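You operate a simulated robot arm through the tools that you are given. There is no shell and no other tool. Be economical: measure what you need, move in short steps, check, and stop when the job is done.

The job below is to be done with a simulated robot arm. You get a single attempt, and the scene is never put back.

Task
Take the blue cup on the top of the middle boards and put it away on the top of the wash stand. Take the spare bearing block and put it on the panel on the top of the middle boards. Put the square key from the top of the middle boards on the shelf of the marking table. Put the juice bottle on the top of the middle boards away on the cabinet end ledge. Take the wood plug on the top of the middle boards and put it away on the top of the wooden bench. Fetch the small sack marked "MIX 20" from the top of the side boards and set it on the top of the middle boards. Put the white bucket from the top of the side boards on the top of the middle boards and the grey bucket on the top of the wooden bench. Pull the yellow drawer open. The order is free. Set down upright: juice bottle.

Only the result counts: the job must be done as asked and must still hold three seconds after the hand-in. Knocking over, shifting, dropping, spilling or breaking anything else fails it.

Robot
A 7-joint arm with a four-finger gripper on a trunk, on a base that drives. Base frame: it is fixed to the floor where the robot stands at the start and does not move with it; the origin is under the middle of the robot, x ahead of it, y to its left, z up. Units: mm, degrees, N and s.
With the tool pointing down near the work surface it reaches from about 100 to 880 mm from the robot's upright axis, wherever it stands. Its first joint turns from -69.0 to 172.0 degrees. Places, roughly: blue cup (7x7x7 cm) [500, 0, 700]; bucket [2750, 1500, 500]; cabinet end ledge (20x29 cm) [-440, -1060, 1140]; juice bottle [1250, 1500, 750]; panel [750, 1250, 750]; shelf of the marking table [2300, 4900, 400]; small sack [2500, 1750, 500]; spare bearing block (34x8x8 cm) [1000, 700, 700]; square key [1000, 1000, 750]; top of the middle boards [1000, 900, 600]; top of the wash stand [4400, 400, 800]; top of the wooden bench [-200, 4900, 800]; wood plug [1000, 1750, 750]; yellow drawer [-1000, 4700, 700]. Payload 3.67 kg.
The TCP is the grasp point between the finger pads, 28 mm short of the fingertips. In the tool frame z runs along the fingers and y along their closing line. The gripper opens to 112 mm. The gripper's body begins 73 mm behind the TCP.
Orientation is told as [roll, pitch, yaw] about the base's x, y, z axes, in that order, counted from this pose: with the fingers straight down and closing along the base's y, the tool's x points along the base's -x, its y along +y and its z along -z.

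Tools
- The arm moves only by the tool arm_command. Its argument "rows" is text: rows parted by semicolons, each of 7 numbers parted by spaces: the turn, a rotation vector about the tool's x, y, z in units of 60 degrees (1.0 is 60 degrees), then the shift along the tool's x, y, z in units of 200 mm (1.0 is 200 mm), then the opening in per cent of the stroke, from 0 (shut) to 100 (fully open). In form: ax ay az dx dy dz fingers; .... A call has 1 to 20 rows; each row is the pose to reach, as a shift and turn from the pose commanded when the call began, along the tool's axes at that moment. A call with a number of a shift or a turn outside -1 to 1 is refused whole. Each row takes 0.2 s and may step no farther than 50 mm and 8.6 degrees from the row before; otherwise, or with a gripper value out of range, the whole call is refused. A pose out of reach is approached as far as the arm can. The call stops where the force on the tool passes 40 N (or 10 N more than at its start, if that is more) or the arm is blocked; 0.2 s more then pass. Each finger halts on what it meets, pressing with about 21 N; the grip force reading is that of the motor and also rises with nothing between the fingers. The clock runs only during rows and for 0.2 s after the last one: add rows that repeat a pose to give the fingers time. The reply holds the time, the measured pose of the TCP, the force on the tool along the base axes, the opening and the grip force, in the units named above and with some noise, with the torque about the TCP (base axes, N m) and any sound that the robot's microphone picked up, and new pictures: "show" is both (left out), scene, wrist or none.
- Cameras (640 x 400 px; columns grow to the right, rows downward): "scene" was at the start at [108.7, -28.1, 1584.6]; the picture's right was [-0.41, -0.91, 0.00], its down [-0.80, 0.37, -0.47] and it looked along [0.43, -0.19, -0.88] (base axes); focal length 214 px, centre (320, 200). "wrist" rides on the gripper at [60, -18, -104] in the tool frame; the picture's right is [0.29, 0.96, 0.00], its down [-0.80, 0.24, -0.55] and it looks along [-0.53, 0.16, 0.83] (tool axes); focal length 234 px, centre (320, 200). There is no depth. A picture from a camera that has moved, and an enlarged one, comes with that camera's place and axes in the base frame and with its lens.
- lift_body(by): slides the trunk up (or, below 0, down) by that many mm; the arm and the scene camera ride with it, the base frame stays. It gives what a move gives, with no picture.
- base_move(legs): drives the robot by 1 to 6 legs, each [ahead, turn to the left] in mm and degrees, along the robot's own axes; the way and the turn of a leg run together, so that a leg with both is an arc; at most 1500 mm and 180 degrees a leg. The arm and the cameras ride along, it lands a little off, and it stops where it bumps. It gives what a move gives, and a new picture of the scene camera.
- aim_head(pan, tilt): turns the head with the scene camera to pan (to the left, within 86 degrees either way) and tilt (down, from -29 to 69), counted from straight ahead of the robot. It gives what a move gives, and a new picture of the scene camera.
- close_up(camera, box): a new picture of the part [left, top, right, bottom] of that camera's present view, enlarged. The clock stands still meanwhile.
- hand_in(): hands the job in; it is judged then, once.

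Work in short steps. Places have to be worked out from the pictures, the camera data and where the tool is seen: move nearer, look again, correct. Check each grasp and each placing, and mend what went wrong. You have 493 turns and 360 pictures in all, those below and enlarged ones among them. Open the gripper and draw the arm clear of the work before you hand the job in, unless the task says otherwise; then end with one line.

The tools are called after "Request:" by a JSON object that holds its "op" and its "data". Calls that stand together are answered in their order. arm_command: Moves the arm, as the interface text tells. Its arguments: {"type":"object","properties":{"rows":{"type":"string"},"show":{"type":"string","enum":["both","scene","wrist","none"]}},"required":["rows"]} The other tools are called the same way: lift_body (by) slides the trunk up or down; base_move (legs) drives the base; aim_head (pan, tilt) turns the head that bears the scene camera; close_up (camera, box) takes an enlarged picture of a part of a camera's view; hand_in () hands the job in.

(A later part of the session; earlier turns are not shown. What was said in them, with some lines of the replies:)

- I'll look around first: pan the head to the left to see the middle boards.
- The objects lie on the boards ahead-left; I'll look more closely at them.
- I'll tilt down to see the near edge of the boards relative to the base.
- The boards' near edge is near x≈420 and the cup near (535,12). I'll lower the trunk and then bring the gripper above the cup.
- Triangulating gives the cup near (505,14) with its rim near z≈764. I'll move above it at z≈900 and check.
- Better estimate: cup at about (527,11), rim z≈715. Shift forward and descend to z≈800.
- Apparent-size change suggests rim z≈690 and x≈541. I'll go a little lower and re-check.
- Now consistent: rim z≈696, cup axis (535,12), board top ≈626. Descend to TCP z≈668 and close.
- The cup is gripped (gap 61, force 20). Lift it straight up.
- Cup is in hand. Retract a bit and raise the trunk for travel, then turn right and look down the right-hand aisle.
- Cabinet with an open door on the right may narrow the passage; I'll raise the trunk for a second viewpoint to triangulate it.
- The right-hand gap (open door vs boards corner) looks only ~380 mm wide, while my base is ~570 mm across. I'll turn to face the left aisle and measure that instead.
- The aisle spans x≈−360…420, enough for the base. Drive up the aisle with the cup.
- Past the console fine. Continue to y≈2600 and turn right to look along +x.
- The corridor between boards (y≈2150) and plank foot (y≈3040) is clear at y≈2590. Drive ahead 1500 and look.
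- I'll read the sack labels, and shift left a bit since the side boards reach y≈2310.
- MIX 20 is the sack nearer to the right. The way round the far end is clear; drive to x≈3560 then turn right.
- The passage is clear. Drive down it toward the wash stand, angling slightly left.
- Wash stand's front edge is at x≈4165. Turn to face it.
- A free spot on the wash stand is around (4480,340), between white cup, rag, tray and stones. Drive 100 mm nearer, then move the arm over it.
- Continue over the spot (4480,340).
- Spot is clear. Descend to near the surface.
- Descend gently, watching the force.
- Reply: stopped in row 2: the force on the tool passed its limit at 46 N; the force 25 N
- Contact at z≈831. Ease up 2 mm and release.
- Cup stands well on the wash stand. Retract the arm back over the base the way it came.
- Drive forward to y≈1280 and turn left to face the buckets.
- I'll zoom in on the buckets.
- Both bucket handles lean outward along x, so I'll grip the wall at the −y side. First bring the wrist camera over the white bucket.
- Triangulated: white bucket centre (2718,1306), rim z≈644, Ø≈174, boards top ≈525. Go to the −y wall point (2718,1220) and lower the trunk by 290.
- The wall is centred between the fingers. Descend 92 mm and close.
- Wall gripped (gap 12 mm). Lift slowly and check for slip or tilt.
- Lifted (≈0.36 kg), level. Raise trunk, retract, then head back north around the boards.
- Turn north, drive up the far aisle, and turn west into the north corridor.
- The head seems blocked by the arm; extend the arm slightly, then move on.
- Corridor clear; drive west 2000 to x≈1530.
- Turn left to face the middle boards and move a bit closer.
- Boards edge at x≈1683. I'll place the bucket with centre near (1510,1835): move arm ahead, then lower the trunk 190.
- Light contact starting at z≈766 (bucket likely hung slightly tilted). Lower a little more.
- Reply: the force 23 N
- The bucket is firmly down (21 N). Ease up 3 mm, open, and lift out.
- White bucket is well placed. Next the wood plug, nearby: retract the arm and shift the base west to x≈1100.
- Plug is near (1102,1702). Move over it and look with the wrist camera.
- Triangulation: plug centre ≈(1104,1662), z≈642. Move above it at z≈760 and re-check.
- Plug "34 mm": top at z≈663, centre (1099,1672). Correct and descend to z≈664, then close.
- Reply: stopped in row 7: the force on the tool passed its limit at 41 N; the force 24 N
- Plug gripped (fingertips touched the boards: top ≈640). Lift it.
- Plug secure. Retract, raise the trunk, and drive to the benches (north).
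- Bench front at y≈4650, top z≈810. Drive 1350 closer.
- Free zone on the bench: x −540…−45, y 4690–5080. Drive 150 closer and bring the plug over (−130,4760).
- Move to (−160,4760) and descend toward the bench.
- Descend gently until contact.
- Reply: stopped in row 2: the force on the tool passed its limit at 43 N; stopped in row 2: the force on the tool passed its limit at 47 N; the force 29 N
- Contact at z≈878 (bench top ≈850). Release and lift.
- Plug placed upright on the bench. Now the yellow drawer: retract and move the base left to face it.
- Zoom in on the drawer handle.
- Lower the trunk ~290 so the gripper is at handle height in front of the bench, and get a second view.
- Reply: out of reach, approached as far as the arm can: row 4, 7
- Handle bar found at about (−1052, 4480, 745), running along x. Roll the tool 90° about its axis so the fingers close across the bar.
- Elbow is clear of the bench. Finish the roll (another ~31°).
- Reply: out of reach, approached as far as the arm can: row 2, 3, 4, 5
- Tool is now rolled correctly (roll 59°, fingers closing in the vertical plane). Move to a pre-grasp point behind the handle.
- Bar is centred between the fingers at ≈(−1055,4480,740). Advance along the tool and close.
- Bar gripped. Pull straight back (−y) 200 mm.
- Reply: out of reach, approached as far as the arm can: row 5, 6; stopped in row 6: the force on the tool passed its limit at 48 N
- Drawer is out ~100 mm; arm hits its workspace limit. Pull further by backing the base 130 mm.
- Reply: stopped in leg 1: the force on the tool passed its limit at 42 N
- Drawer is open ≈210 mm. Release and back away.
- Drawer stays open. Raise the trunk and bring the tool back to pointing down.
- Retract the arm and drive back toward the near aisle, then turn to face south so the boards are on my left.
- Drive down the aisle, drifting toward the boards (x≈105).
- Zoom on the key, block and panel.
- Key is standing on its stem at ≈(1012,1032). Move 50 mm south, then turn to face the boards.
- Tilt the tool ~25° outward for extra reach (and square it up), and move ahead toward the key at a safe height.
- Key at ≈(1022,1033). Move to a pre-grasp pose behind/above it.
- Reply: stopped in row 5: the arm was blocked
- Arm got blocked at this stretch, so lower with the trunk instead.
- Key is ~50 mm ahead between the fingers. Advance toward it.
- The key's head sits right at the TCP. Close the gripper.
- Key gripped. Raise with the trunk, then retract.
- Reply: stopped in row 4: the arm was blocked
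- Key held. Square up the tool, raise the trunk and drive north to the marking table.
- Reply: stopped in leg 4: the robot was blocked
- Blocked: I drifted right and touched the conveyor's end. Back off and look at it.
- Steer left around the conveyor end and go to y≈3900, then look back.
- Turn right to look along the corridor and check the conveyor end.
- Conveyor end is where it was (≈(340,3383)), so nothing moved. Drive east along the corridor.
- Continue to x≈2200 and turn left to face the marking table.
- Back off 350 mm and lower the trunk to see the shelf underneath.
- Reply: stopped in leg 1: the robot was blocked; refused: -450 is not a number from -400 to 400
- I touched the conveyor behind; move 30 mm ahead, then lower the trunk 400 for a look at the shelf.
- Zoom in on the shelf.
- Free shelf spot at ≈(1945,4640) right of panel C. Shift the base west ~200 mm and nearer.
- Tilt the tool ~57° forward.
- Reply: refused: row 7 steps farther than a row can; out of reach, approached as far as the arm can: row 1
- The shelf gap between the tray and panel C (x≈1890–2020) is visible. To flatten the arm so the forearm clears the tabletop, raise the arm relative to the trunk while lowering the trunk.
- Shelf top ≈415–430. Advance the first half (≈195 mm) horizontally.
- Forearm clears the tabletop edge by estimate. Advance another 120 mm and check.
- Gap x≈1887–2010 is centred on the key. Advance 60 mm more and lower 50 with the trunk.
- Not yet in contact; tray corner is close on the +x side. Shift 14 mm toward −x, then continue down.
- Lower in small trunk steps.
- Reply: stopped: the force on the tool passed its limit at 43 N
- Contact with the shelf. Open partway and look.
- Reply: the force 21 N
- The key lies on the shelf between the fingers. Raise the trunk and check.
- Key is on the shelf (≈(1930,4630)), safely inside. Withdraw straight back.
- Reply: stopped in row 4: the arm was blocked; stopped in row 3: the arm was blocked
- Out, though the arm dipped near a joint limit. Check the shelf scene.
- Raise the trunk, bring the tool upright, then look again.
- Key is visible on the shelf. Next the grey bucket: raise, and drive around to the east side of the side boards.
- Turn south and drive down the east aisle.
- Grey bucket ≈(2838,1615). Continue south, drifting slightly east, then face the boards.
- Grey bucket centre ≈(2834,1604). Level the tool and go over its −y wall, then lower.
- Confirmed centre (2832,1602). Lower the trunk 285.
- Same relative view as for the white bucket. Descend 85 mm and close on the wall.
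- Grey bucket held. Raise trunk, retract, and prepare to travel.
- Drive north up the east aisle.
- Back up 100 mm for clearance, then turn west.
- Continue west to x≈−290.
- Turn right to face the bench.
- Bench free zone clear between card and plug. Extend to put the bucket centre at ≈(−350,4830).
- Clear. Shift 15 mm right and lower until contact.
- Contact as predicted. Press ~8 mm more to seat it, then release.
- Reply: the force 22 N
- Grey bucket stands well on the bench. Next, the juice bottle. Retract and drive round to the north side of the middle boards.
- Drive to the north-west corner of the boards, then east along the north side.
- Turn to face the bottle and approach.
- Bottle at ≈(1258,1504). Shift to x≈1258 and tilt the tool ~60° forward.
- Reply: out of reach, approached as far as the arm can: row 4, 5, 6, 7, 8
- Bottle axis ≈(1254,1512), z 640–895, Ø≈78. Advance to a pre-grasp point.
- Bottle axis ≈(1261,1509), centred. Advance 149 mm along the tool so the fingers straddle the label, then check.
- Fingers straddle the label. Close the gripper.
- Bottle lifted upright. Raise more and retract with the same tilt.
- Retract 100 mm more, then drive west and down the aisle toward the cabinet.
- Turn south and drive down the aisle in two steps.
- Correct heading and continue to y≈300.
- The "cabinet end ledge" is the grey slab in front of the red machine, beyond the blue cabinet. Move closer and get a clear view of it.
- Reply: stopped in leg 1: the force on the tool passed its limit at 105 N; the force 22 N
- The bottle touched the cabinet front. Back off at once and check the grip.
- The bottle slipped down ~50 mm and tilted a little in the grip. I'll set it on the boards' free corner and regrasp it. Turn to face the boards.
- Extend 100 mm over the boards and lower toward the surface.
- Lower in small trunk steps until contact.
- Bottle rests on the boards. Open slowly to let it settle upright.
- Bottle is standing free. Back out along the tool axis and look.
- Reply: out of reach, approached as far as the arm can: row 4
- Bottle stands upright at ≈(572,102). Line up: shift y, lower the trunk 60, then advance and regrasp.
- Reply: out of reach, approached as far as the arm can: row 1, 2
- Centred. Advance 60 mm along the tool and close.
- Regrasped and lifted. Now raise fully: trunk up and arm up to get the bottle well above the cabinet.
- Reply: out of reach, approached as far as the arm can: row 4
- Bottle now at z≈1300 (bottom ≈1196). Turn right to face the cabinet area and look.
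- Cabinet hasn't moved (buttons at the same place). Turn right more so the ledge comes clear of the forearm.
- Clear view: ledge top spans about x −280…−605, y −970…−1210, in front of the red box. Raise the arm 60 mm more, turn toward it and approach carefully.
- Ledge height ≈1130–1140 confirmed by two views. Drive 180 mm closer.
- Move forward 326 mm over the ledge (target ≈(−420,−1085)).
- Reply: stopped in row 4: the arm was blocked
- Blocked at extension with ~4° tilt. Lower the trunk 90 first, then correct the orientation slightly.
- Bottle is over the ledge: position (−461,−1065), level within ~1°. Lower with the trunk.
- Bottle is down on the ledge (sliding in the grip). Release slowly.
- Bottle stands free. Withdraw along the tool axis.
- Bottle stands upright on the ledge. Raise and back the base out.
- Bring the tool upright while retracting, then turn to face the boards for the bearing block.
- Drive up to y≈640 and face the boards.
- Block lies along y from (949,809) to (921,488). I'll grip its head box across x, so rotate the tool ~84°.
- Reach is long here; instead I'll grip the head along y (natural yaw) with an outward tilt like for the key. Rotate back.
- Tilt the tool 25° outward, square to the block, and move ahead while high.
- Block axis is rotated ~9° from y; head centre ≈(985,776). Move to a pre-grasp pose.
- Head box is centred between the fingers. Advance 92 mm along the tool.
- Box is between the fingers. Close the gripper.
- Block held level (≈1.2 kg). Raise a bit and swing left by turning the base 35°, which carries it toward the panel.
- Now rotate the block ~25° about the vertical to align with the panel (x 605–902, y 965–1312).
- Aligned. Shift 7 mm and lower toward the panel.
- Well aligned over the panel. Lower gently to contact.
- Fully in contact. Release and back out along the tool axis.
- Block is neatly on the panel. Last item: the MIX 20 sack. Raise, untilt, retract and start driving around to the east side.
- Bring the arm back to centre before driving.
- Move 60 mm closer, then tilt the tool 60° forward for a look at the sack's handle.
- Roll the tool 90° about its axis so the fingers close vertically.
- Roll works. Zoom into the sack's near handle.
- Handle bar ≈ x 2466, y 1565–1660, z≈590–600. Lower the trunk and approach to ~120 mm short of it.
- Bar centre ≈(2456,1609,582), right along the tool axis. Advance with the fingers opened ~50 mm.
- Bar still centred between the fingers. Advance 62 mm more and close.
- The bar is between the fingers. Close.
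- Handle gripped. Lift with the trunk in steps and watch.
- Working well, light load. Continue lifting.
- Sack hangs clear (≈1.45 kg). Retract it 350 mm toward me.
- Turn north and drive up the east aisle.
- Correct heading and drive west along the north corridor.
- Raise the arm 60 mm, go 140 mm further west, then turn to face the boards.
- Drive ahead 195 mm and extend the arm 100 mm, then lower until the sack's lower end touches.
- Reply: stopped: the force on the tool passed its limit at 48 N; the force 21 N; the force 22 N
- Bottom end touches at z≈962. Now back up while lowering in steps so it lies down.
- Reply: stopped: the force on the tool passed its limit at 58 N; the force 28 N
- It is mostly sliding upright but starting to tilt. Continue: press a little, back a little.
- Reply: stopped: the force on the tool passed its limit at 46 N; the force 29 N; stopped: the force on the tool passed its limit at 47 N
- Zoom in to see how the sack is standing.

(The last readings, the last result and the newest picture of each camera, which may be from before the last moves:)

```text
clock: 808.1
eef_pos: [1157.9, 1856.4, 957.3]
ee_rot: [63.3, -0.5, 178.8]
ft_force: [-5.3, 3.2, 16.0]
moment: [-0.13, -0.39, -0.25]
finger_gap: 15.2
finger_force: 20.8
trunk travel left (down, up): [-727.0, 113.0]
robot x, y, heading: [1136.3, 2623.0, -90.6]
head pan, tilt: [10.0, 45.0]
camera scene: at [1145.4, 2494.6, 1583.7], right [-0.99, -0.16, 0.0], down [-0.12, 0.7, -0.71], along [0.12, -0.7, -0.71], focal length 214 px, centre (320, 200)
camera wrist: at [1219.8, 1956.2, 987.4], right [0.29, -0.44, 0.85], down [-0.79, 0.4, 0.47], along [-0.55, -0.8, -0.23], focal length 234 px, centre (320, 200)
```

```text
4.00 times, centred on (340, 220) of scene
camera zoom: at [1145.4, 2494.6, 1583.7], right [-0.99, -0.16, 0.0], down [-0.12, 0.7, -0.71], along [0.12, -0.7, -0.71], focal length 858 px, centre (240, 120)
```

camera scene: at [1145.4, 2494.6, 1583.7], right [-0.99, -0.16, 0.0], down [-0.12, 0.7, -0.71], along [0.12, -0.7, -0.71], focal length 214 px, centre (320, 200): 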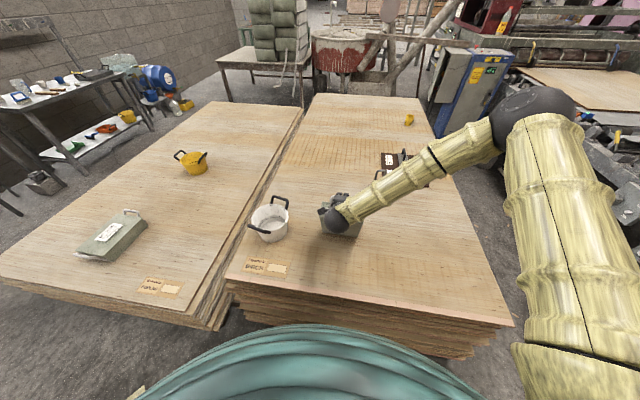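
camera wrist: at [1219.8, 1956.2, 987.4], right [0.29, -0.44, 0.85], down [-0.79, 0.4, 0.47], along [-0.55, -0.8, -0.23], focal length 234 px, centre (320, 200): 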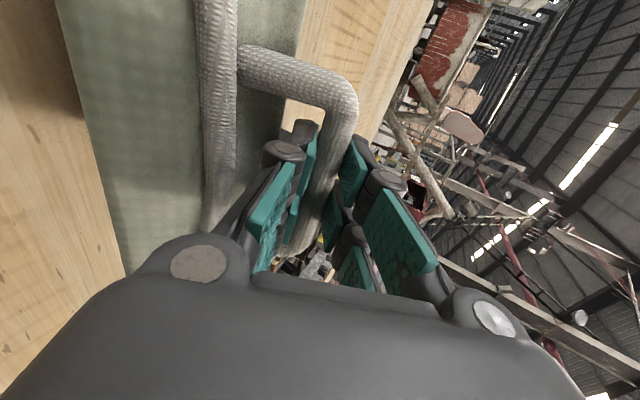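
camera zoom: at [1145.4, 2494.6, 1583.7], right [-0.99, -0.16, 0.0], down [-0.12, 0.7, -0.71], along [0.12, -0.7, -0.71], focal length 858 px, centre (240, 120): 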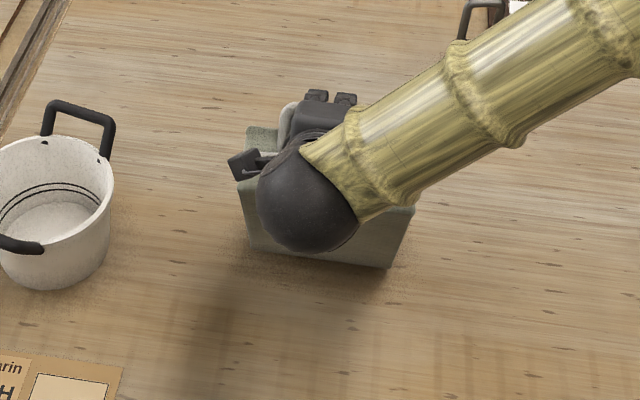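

The sack's foot is already ~75 mm ahead of the gripper (tilting ~14°). Keep going.

Request:
{"op": "base_move", "data": {"legs": [[-40, 0]]}}

Request:
{"op": "lift_body", "data": {"by": -15}}

Request:
{"op": "lift_body", "data": {"by": -15}}

Request:
{"op": "close_up", "data": {"camera": "scene", "box": [280, 170, 400, 270]}}

```text
clock: 809.0
eef_pos: [1158.6, 1896.8, 954.2]
ee_rot: [63.1, -0.5, 178.9]
ft_force: [-2.0, 1.3, -4.6]
moment: [0.19, -0.33, -0.04]
finger_gap: 15.4
finger_force: 21.4
trunk travel left (down, up): [-727.0, 113.0]
robot x, y, heading: [1133.4, 2666.1, -90.7]
head pan, tilt: [10.0, 45.0]
camera scene: at [1147.0, 2534.0, 1583.3], right [-0.99, -0.16, 0.0], down [-0.12, 0.7, -0.71], along [0.12, -0.7, -0.71], focal length 214 px, centre (320, 200)
```

scene: 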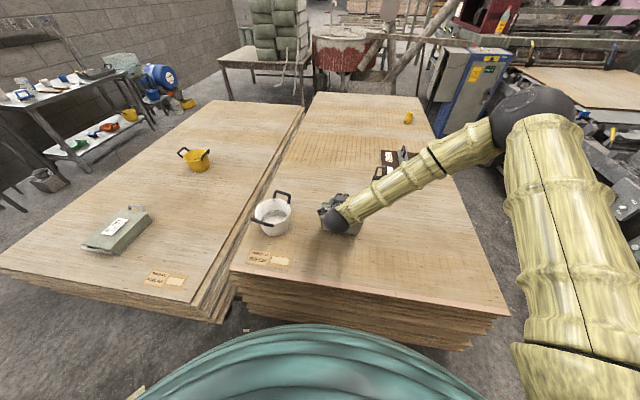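

```text
clock: 809.4
eef_pos: [1157.9, 1892.5, 954.2]
ee_rot: [63.9, -0.4, 178.7]
ft_force: [-6.2, 3.7, 22.1]
moment: [-0.2, -0.12, 0.12]
finger_gap: 15.4
finger_force: 21.2
trunk travel left (down, up): [-720.0, 120.0]
robot x, y, heading: [1133.2, 2665.5, -90.7]
head pan, tilt: [10.0, 45.0]
stopped: the force on the tool passed its limit at 48 N (the readings are from after the stop); the commanded pose is now the measured one
```

```text
clock: 809.8
eef_pos: [1158.8, 1890.4, 955.4]
ee_rot: [64.4, -0.3, 178.6]
ft_force: [-5.9, 4.2, 23.4]
moment: [-0.18, 0.19, 0.45]
finger_gap: 15.5
finger_force: 21.5
trunk travel left (down, up): [-715.0, 125.0]
robot x, y, heading: [1131.1, 2666.4, -90.6]
head pan, tilt: [10.0, 45.0]
stopped: the force on the tool passed its limit at 47 N (the readings are from after the stop); the commanded pose is now the measured one
```

```text
4.00 times, centred on (340, 220) of scene
camera zoom: at [1145.9, 2533.4, 1571.9], right [-0.99, -0.16, 0.0], down [-0.11, 0.7, -0.71], along [0.12, -0.7, -0.71], focal length 858 px, centre (240, 120)
```

zoom: 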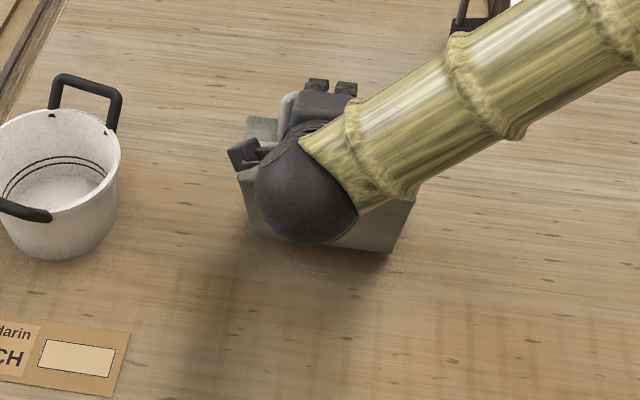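

Do a combined back-and-down arm motion so the foot stays put while it tips.

Request:
{"op": "arm_command", "data": {"rows": "0 0 0 0 -0.04 -0.047 0;0 0 0 0 -0.08 -0.095 0;0 0 0 0 -0.124 -0.14 0;0 0 0 0 -0.173 -0.183 0;0 0 0 0 -0.222 -0.226 0;0 0 0 0 -0.275 -0.267 0;0 0 0 0 -0.333 -0.305 0;0 0 0 0 -0.391 -0.344 0;0 0 0 0 -0.454 -0.38 0;0 0 0 0 -0.516 -0.417 0"}}

Request:
{"op": "close_up", "data": {"camera": "scene", "box": [280, 170, 400, 270]}}

```text
clock: 810.7
eef_pos: [1160.3, 1932.6, 943.9]
ee_rot: [64.6, -0.4, 178.7]
ft_force: [-4.9, 8.1, 22.4]
moment: [-0.28, 0.51, -0.22]
finger_gap: 15.2
finger_force: 20.9
trunk travel left (down, up): [-715.0, 125.0]
robot x, y, heading: [1131.9, 2666.4, -90.6]
head pan, tilt: [10.0, 45.0]
stopped in row 4: the force on the tool passed its limit at 50 N (the readings are from after the stop); the commanded pose is now the measured one
camera scene: at [1145.5, 2534.7, 1572.0], right [-0.99, -0.16, 0.0], down [-0.11, 0.7, -0.71], along [0.12, -0.7, -0.71], focal length 214 px, centre (320, 200)
camera wrist: at [1221.5, 2032.6, 972.9], right [0.28, -0.42, 0.86], down [-0.79, 0.42, 0.46], along [-0.55, -0.81, -0.21], focal length 234 px, centre (320, 200)
```

scene: 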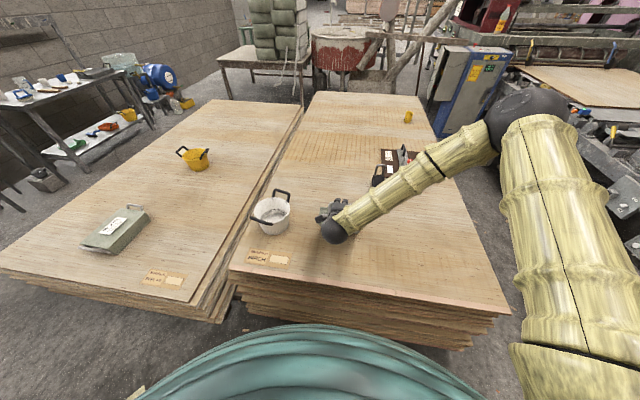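
wrist: 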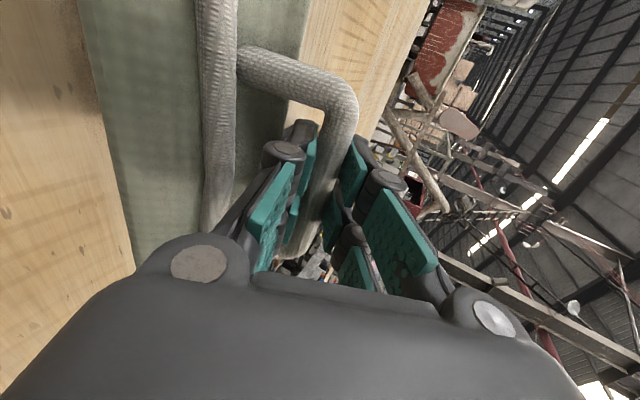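

```text
4.00 times, centred on (340, 220) of scene
camera zoom: at [1145.5, 2534.7, 1572.0], right [-0.99, -0.16, 0.0], down [-0.11, 0.7, -0.71], along [0.12, -0.7, -0.71], focal length 858 px, centre (240, 120)
```

zoom: 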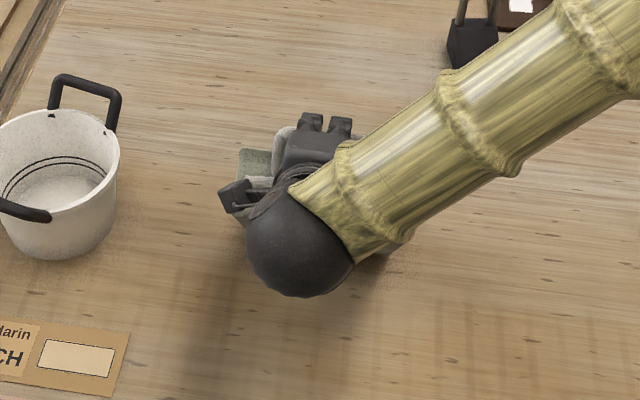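

Tilt ≈18° now. Press straight down to let the foot slide forward.

Request:
{"op": "lift_body", "data": {"by": -20}}

Request:
{"op": "arm_command", "data": {"rows": "0 0 0 0 -0.06 -0.06 0;0 0 0 0 -0.12 -0.12 0;0 0 0 0 -0.18 -0.175 0;0 0 0 0 -0.24 -0.23 0", "show": "none"}}

Request:
{"op": "lift_body", "data": {"by": -20}}

```text
clock: 811.0
eef_pos: [1159.4, 1930.8, 944.2]
ee_rot: [64.9, -0.2, 178.6]
ft_force: [-5.6, 8.1, 25.7]
moment: [-0.16, 0.52, 0.12]
finger_gap: 15.2
finger_force: 21.4
trunk travel left (down, up): [-712.0, 128.0]
robot x, y, heading: [1132.6, 2664.4, -90.8]
head pan, tilt: [10.0, 45.0]
stopped: the force on the tool passed its limit at 50 N (the readings are from after the stop); the commanded pose is now the measured one
```

```text
clock: 812.0
eef_pos: [1160.8, 1995.0, 914.6]
ee_rot: [64.4, -0.3, 178.6]
ft_force: [-5.6, 2.7, -0.6]
moment: [-0.1, 0.42, -0.7]
finger_gap: 15.1
finger_force: 20.7
trunk travel left (down, up): [-712.0, 128.0]
robot x, y, heading: [1132.6, 2663.8, -91.0]
head pan, tilt: [10.0, 45.0]
```

```text
clock: 812.7
eef_pos: [1162.9, 1994.1, 895.0]
ee_rot: [64.4, -0.3, 178.7]
ft_force: [5.1, -0.5, -5.1]
moment: [-0.24, -0.86, 0.91]
finger_gap: 18.0
finger_force: 21.2
trunk travel left (down, up): [-692.0, 148.0]
robot x, y, heading: [1132.1, 2666.0, -90.7]
head pan, tilt: [10.0, 45.0]
```

It's tipping over nicely now. Continue lowering.

Request:
{"op": "lift_body", "data": {"by": -30}}

Request:
{"op": "lift_body", "data": {"by": -40}}

Request:
{"op": "arm_command", "data": {"rows": "0 0 0 0 0 0 0"}}

```text
clock: 813.4
eef_pos: [1160.9, 1994.0, 864.2]
ee_rot: [64.3, -0.3, 178.6]
ft_force: [0.4, -1.7, -7.1]
moment: [-0.15, -0.38, -0.18]
finger_gap: 21.0
finger_force: 21.5
trunk travel left (down, up): [-662.0, 178.0]
robot x, y, heading: [1135.9, 2662.5, -90.8]
head pan, tilt: [10.0, 45.0]
```

```text
clock: 814.3
eef_pos: [1163.4, 1994.6, 826.3]
ee_rot: [64.5, -0.3, 178.6]
ft_force: [1.7, 1.6, -5.1]
moment: [-0.16, -0.49, 0.26]
finger_gap: 24.3
finger_force: 21.3
trunk travel left (down, up): [-622.0, 218.0]
robot x, y, heading: [1130.8, 2666.3, -90.7]
head pan, tilt: [10.0, 45.0]
```

```text
clock: 814.7
eef_pos: [1161.6, 1993.5, 825.7]
ee_rot: [64.5, -0.3, 178.7]
ft_force: [1.4, -0.6, -5.3]
moment: [-0.16, -0.41, 0.14]
finger_gap: 24.0
finger_force: 20.6
trunk travel left (down, up): [-622.0, 218.0]
robot x, y, heading: [1129.5, 2665.9, -90.7]
head pan, tilt: [10.0, 45.0]
camera scene: at [1146.3, 2532.4, 1478.4], right [-0.99, -0.16, 0.0], down [-0.11, 0.7, -0.71], along [0.11, -0.7, -0.71], focal length 214 px, centre (320, 200)
camera wrist: at [1224.5, 2094.7, 854.7], right [0.28, -0.42, 0.86], down [-0.79, 0.42, 0.46], along [-0.55, -0.81, -0.21], focal length 234 px, centre (320, 200)
```

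scene: 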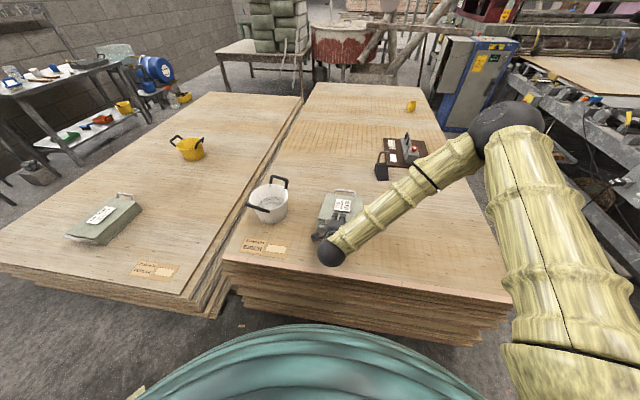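
wrist: 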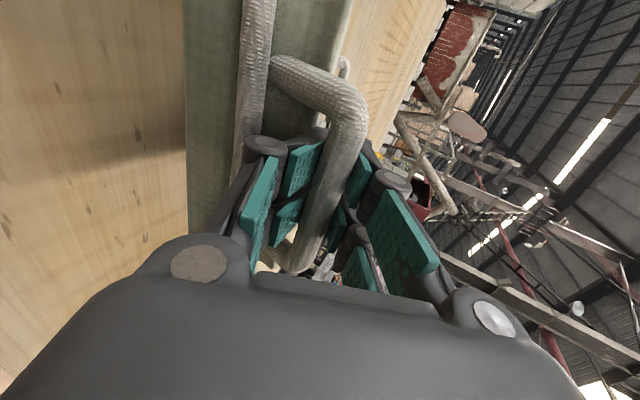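

Label side up, almost laid down. Keep lowering to ≈705.

Request:
{"op": "lift_body", "data": {"by": -50}}

Request:
{"op": "lift_body", "data": {"by": -40}}

Request:
{"op": "lift_body", "data": {"by": -20}}

Request:
{"op": "arm_command", "data": {"rows": "0 0 0 0 0 0 0"}}

```text
clock: 815.6
eef_pos: [1162.6, 1993.3, 775.2]
ee_rot: [64.5, -0.2, 178.6]
ft_force: [-0.4, 2.7, -3.7]
moment: [-0.51, -0.32, 0.23]
finger_gap: 27.4
finger_force: 20.6
trunk travel left (down, up): [-572.0, 268.0]
robot x, y, heading: [1130.8, 2669.0, -90.7]
head pan, tilt: [10.0, 45.0]
```

```text
clock: 816.4
eef_pos: [1162.9, 1994.1, 736.1]
ee_rot: [64.5, -0.3, 178.6]
ft_force: [-0.5, 1.9, -4.3]
moment: [-0.39, -0.54, 0.2]
finger_gap: 28.9
finger_force: 20.8
trunk travel left (down, up): [-532.0, 308.0]
robot x, y, heading: [1136.4, 2665.2, -90.5]
head pan, tilt: [10.0, 45.0]
```

```text
clock: 817.1
eef_pos: [1162.3, 1993.4, 720.3]
ee_rot: [64.8, -0.2, 178.7]
ft_force: [-1.3, 1.7, 24.5]
moment: [-0.06, 0.08, -0.01]
finger_gap: 29.1
finger_force: 21.5
trunk travel left (down, up): [-512.0, 328.0]
robot x, y, heading: [1135.1, 2664.4, -91.0]
head pan, tilt: [10.0, 45.0]
```

```text
clock: 817.5
eef_pos: [1163.2, 1995.7, 719.5]
ee_rot: [64.8, -0.2, 178.6]
ft_force: [-2.4, -2.9, 35.9]
moment: [0.02, -0.07, 0.14]
finger_gap: 28.9
finger_force: 21.2
trunk travel left (down, up): [-512.0, 328.0]
robot x, y, heading: [1130.6, 2665.8, -90.6]
head pan, tilt: [10.0, 45.0]
camera scene: at [1145.8, 2535.1, 1369.1], right [-0.99, -0.16, 0.0], down [-0.11, 0.7, -0.71], along [0.11, -0.7, -0.71], focal length 214 px, centre (320, 200)
camera wrist: at [1224.5, 2095.0, 747.8], right [0.28, -0.41, 0.87], down [-0.79, 0.42, 0.46], along [-0.55, -0.81, -0.21], focal length 234 px, centre (320, 200)
```

scene: 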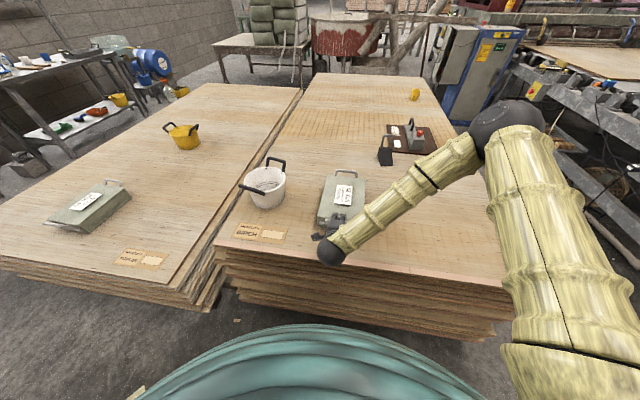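
wrist: 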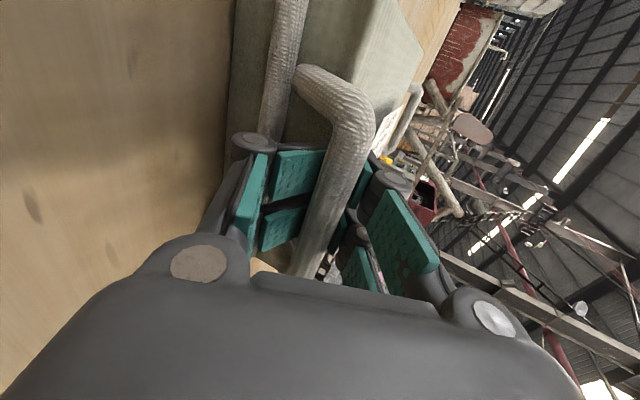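

Sack is nearly flat. Raise 10 mm for finger clearance, open, and withdraw along the finger axis.

Request:
{"op": "lift_body", "data": {"by": 10}}

Request:
{"op": "arm_command", "data": {"rows": "0 0 0 0 0 0 32;0 0 0 0 0 0 38;0 0 0 0 0 0 44;0 0 0 0 0 0 48;0 0 0 0 0 0 48"}}

```text
clock: 818.1
eef_pos: [1161.7, 1994.8, 724.1]
ee_rot: [64.3, -0.4, 178.8]
ft_force: [-0.8, 3.5, -4.9]
moment: [-0.09, -0.49, -0.21]
finger_gap: 28.4
finger_force: 20.8
trunk travel left (down, up): [-522.0, 318.0]
robot x, y, heading: [1132.8, 2660.2, -90.8]
head pan, tilt: [10.0, 45.0]
```

```text
clock: 819.3
eef_pos: [1163.7, 1996.0, 724.5]
ee_rot: [64.2, -0.3, 178.7]
ft_force: [-0.5, 7.0, 1.7]
moment: [0.17, -0.04, 0.04]
finger_gap: 62.8
finger_force: 2.3
trunk travel left (down, up): [-522.0, 318.0]
robot x, y, heading: [1133.8, 2664.1, -90.5]
head pan, tilt: [10.0, 45.0]
camera scene: at [1146.0, 2533.8, 1378.3], right [-0.99, -0.16, 0.0], down [-0.11, 0.7, -0.71], along [0.11, -0.7, -0.71], focal length 214 px, centre (320, 200)
camera wrist: at [1224.4, 2097.2, 754.2], right [0.28, -0.42, 0.86], down [-0.79, 0.41, 0.46], along [-0.55, -0.81, -0.21], focal length 234 px, centre (320, 200)
```

scene: 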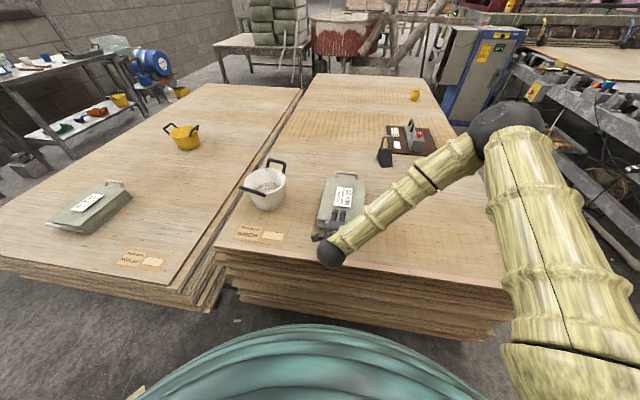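
wrist: 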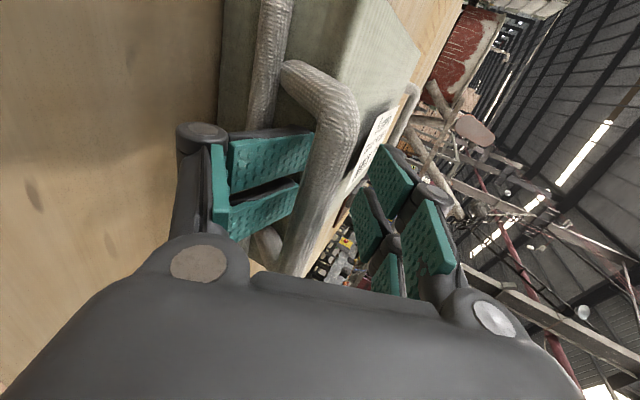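

The lower finger pad is bent under the bar; open wider to free it.

Request:
{"op": "arm_command", "data": {"rows": "0 0 0 0 0 0 60;0 0 0 0 0 0 75;0 0 0 0 0 0 90;0 0 0 0 0 0 90", "show": "wrist"}}

```text
clock: 820.3
eef_pos: [1161.3, 1994.6, 726.6]
ee_rot: [64.5, -0.3, 178.6]
ft_force: [-0.1, 0.1, -0.4]
moment: [0.03, 0.01, 0.04]
finger_gap: 100.6
finger_force: 0.0
trunk travel left (down, up): [-522.0, 318.0]
robot x, y, heading: [1134.0, 2664.7, -90.7]
head pan, tilt: [10.0, 45.0]
camera wrist: at [1224.4, 2095.0, 755.1], right [0.28, -0.42, 0.86], down [-0.79, 0.42, 0.46], along [-0.55, -0.81, -0.21], focal length 234 px, centre (320, 200)
```

wrist: 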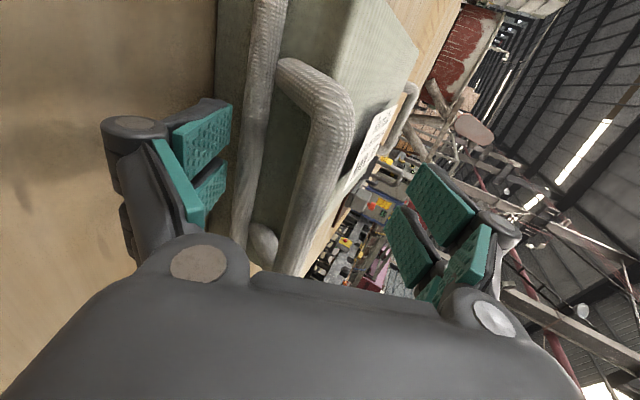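

Fingers are free of the bar. Withdraw back along the tool axis and check.

Request:
{"op": "arm_command", "data": {"rows": "0 0 0 0 0 -0.12 90;0 0 0 0 0 -0.25 90;0 0 0 0 0 -0.4 90;0 0 0 0 0 -0.55 90"}}

Request:
{"op": "close_up", "data": {"camera": "scene", "box": [220, 140, 400, 270]}}

```text
clock: 821.3
eef_pos: [1165.3, 2094.1, 772.7]
ee_rot: [64.5, -0.4, 178.5]
ft_force: [-1.0, 0.9, -0.3]
moment: [-0.01, -0.02, 0.03]
finger_gap: 101.0
finger_force: 0.0
trunk travel left (down, up): [-522.0, 318.0]
robot x, y, heading: [1135.8, 2665.7, -90.6]
head pan, tilt: [10.0, 45.0]
camera scene: at [1146.3, 2533.1, 1378.5], right [-0.99, -0.16, 0.0], down [-0.11, 0.7, -0.71], along [0.11, -0.7, -0.71], focal length 214 px, centre (320, 200)
camera wrist: at [1227.8, 2194.0, 802.5], right [0.28, -0.42, 0.86], down [-0.79, 0.42, 0.46], along [-0.55, -0.81, -0.21], focal length 234 px, centre (320, 200)
```

scene: 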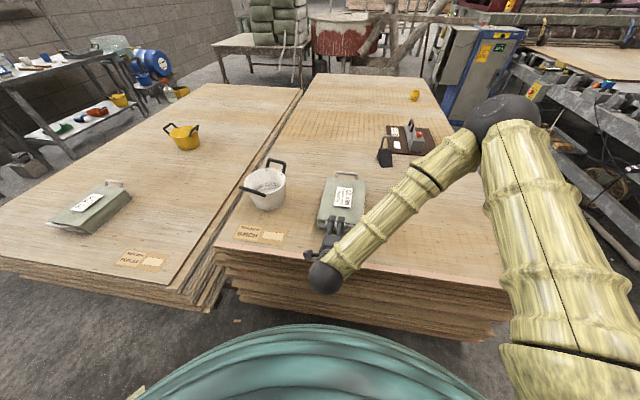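
wrist: 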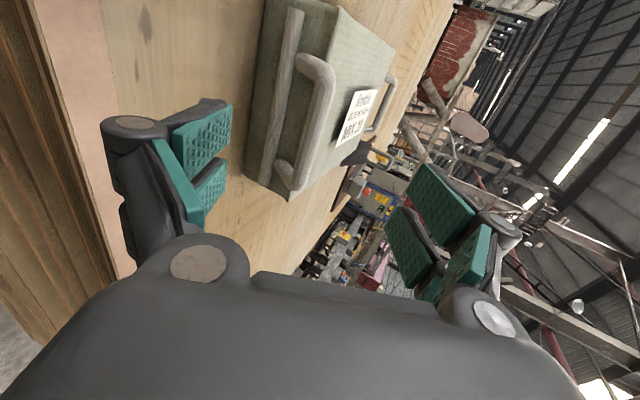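

```text
3.08 times, centred on (310, 205) of scene
camera zoom: at [1146.3, 2533.1, 1378.5], right [-0.99, -0.16, 0.0], down [-0.11, 0.7, -0.71], along [0.11, -0.7, -0.71], focal length 660 px, centre (351, 185)
```

zoom: 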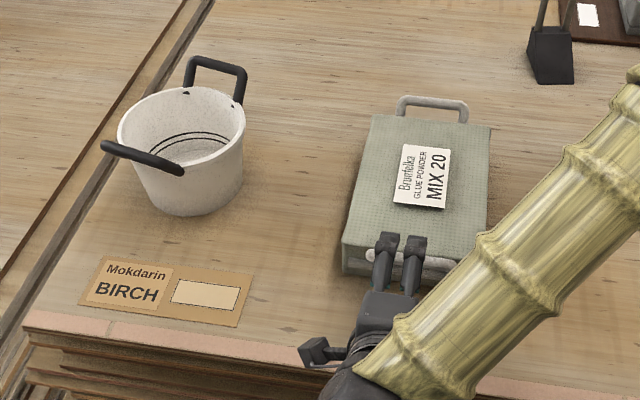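

The MIX 20 sack lies flat on the middle boards. Raise the arm clear, back off a bit and take a final look around.

Request:
{"op": "lift_body", "data": {"by": 300}}

Request:
{"op": "base_move", "data": {"legs": [[-50, 0]]}}

Request:
{"op": "aim_head", "data": {"pan": 10, "tilt": 30}}

Request:
{"op": "close_up", "data": {"camera": "scene", "box": [220, 100, 540, 300]}}

```text
clock: 824.3
eef_pos: [1166.0, 2092.3, 1073.0]
ee_rot: [64.6, -0.3, 178.6]
ft_force: [-0.4, -0.5, 0.7]
moment: [0.01, 0.02, 0.03]
finger_gap: 100.7
finger_force: 0.1
trunk travel left (down, up): [-822.0, 18.0]
robot x, y, heading: [1132.9, 2666.4, -90.7]
head pan, tilt: [10.0, 45.0]
```

```text
clock: 825.3
eef_pos: [1177.4, 2137.9, 1076.5]
ee_rot: [64.8, -0.2, 180.0]
ft_force: [-0.6, 1.0, -0.2]
moment: [0.01, -0.03, 0.0]
finger_gap: 100.9
finger_force: 0.5
trunk travel left (down, up): [-822.0, 18.0]
robot x, y, heading: [1128.8, 2701.4, -88.1]
head pan, tilt: [10.0, 45.0]
stopped in leg 1: the robot was blocked; the commanded pose is now the measured one
camera scene: at [1141.9, 2578.0, 1679.2], right [-0.98, -0.21, 0.0], down [-0.15, 0.69, -0.71], along [0.15, -0.69, -0.71], focal length 214 px, centre (320, 200)
```

scene: 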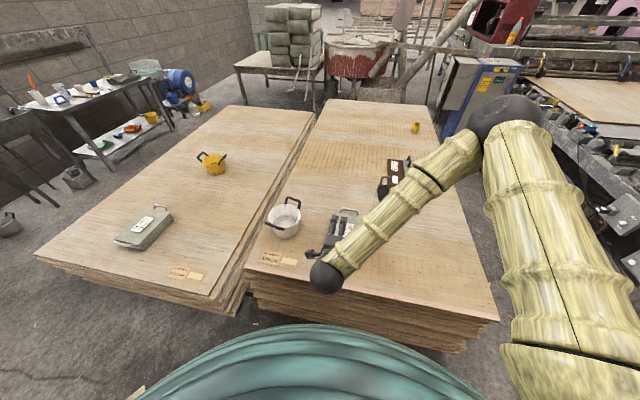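

```text
clock: 826.0
eef_pos: [1174.3, 2134.3, 1074.0]
ee_rot: [64.6, -0.2, 179.9]
ft_force: [1.3, -0.8, 0.7]
moment: [-0.04, 0.06, -0.12]
finger_gap: 100.7
finger_force: 0.0
trunk travel left (down, up): [-822.0, 18.0]
robot x, y, heading: [1112.9, 2703.6, -89.4]
head pan, tilt: [10.0, 30.0]
camera scene: at [1125.1, 2563.4, 1701.7], right [-0.98, -0.18, 0.0], down [-0.09, 0.49, -0.87], along [0.16, -0.85, -0.5], focal length 214 px, centre (320, 200)
```

scene: 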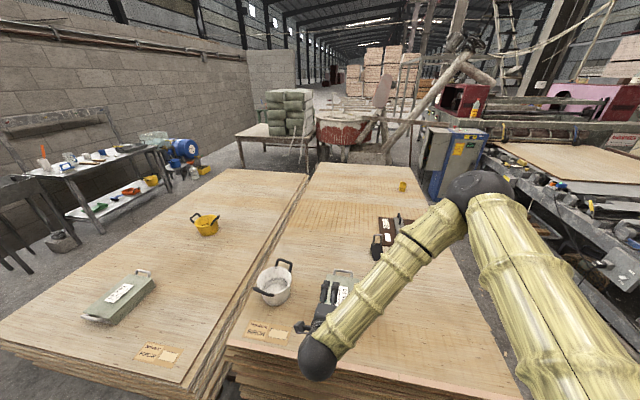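

```text
2.00 times, centred on (380, 200) of scene
camera zoom: at [1125.1, 2563.4, 1701.7], right [-0.98, -0.18, 0.0], down [-0.09, 0.49, -0.87], along [0.16, -0.85, -0.5], focal length 429 px, centre (200, 200)
```

zoom: 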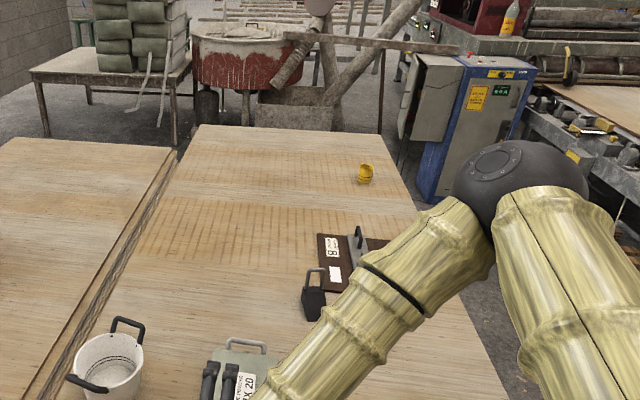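

I bumped something behind (likely the plank's foot). Move forward and look back at it.

Request:
{"op": "base_move", "data": {"legs": [[80, 0]]}}

Request:
{"op": "base_move", "data": {"legs": [[0, 100]]}}

Request:
{"op": "aim_head", "data": {"pan": 75, "tilt": 45}}

```text
clock: 827.1
eef_pos: [1179.6, 2055.2, 1074.7]
ee_rot: [64.4, -0.5, 179.9]
ft_force: [0.3, -0.4, -0.1]
moment: [-0.02, 0.02, -0.03]
finger_gap: 100.8
finger_force: 0.1
trunk travel left (down, up): [-822.0, 18.0]
robot x, y, heading: [1121.6, 2627.5, -88.3]
head pan, tilt: [10.0, 30.0]
camera scene: at [1139.0, 2484.5, 1701.0], right [-0.98, -0.2, 0.0], down [-0.1, 0.49, -0.87], along [0.17, -0.85, -0.5], focal length 214 px, centre (320, 200)
```

scene: 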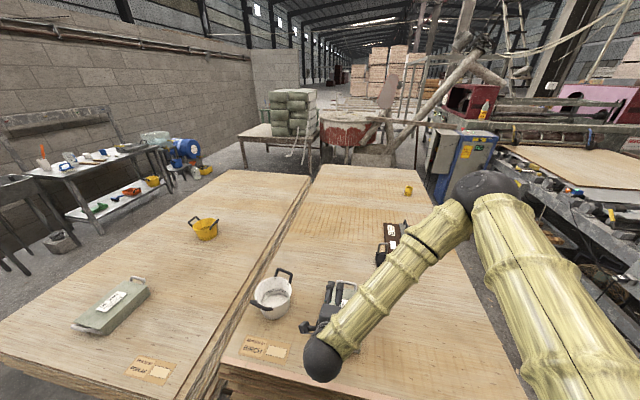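

```text
clock: 831.6
eef_pos: [1680.6, 2752.5, 1072.7]
ee_rot: [64.7, -0.3, -83.4]
ft_force: [-0.4, -0.1, -0.4]
moment: [0.01, -0.01, 0.02]
finger_gap: 100.6
finger_force: 0.0
trunk travel left (down, up): [-822.0, 18.0]
robot x, y, heading: [1123.2, 2625.1, 7.9]
head pan, tilt: [10.0, 30.0]
camera scene: at [1256.9, 2660.4, 1701.1], right [0.31, -0.95, 0.0], down [-0.48, -0.15, -0.87], along [0.82, 0.27, -0.5], focal length 214 px, centre (320, 200)
```

scene: 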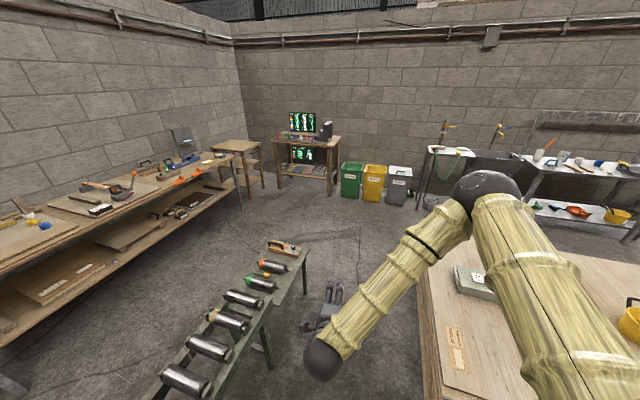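

```text
clock: 833.0
eef_pos: [1680.0, 2751.4, 1073.0]
ee_rot: [64.7, -0.4, -83.4]
ft_force: [0.2, -0.9, -0.1]
moment: [0.02, -0.04, 0.0]
finger_gap: 100.7
finger_force: 0.0
trunk travel left (down, up): [-822.0, 18.0]
robot x, y, heading: [1121.2, 2628.8, 8.1]
head pan, tilt: [75.0, 45.0]
camera scene: at [1180.8, 2712.9, 1678.5], right [0.99, -0.12, 0.0], down [-0.09, -0.7, -0.71], along [0.09, 0.7, -0.71], focal length 214 px, centre (320, 200)
```

scene: 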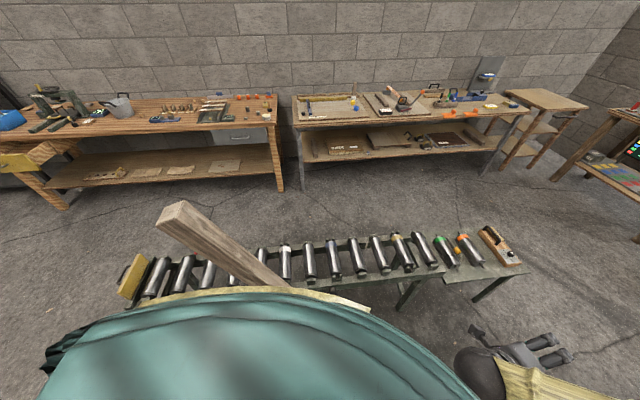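

The plank and conveyor are undisturbed, the grey bucket stands on the bench and the drawer is open. The gripper is open and the arm is clear, so I hand in.

Request:
{"op": "hand_in", "data": {}}

```text
The job is handed in.
```

I finished all nine placements and handed the job in with the gripper open and the arm clear. I bumped a few things on the way: the bottle hit the blue cabinet, and the base touched the conveyor twice and probably the plank's foot once. Nothing looked moved afterwards, though I did not re-check every item before handing in.
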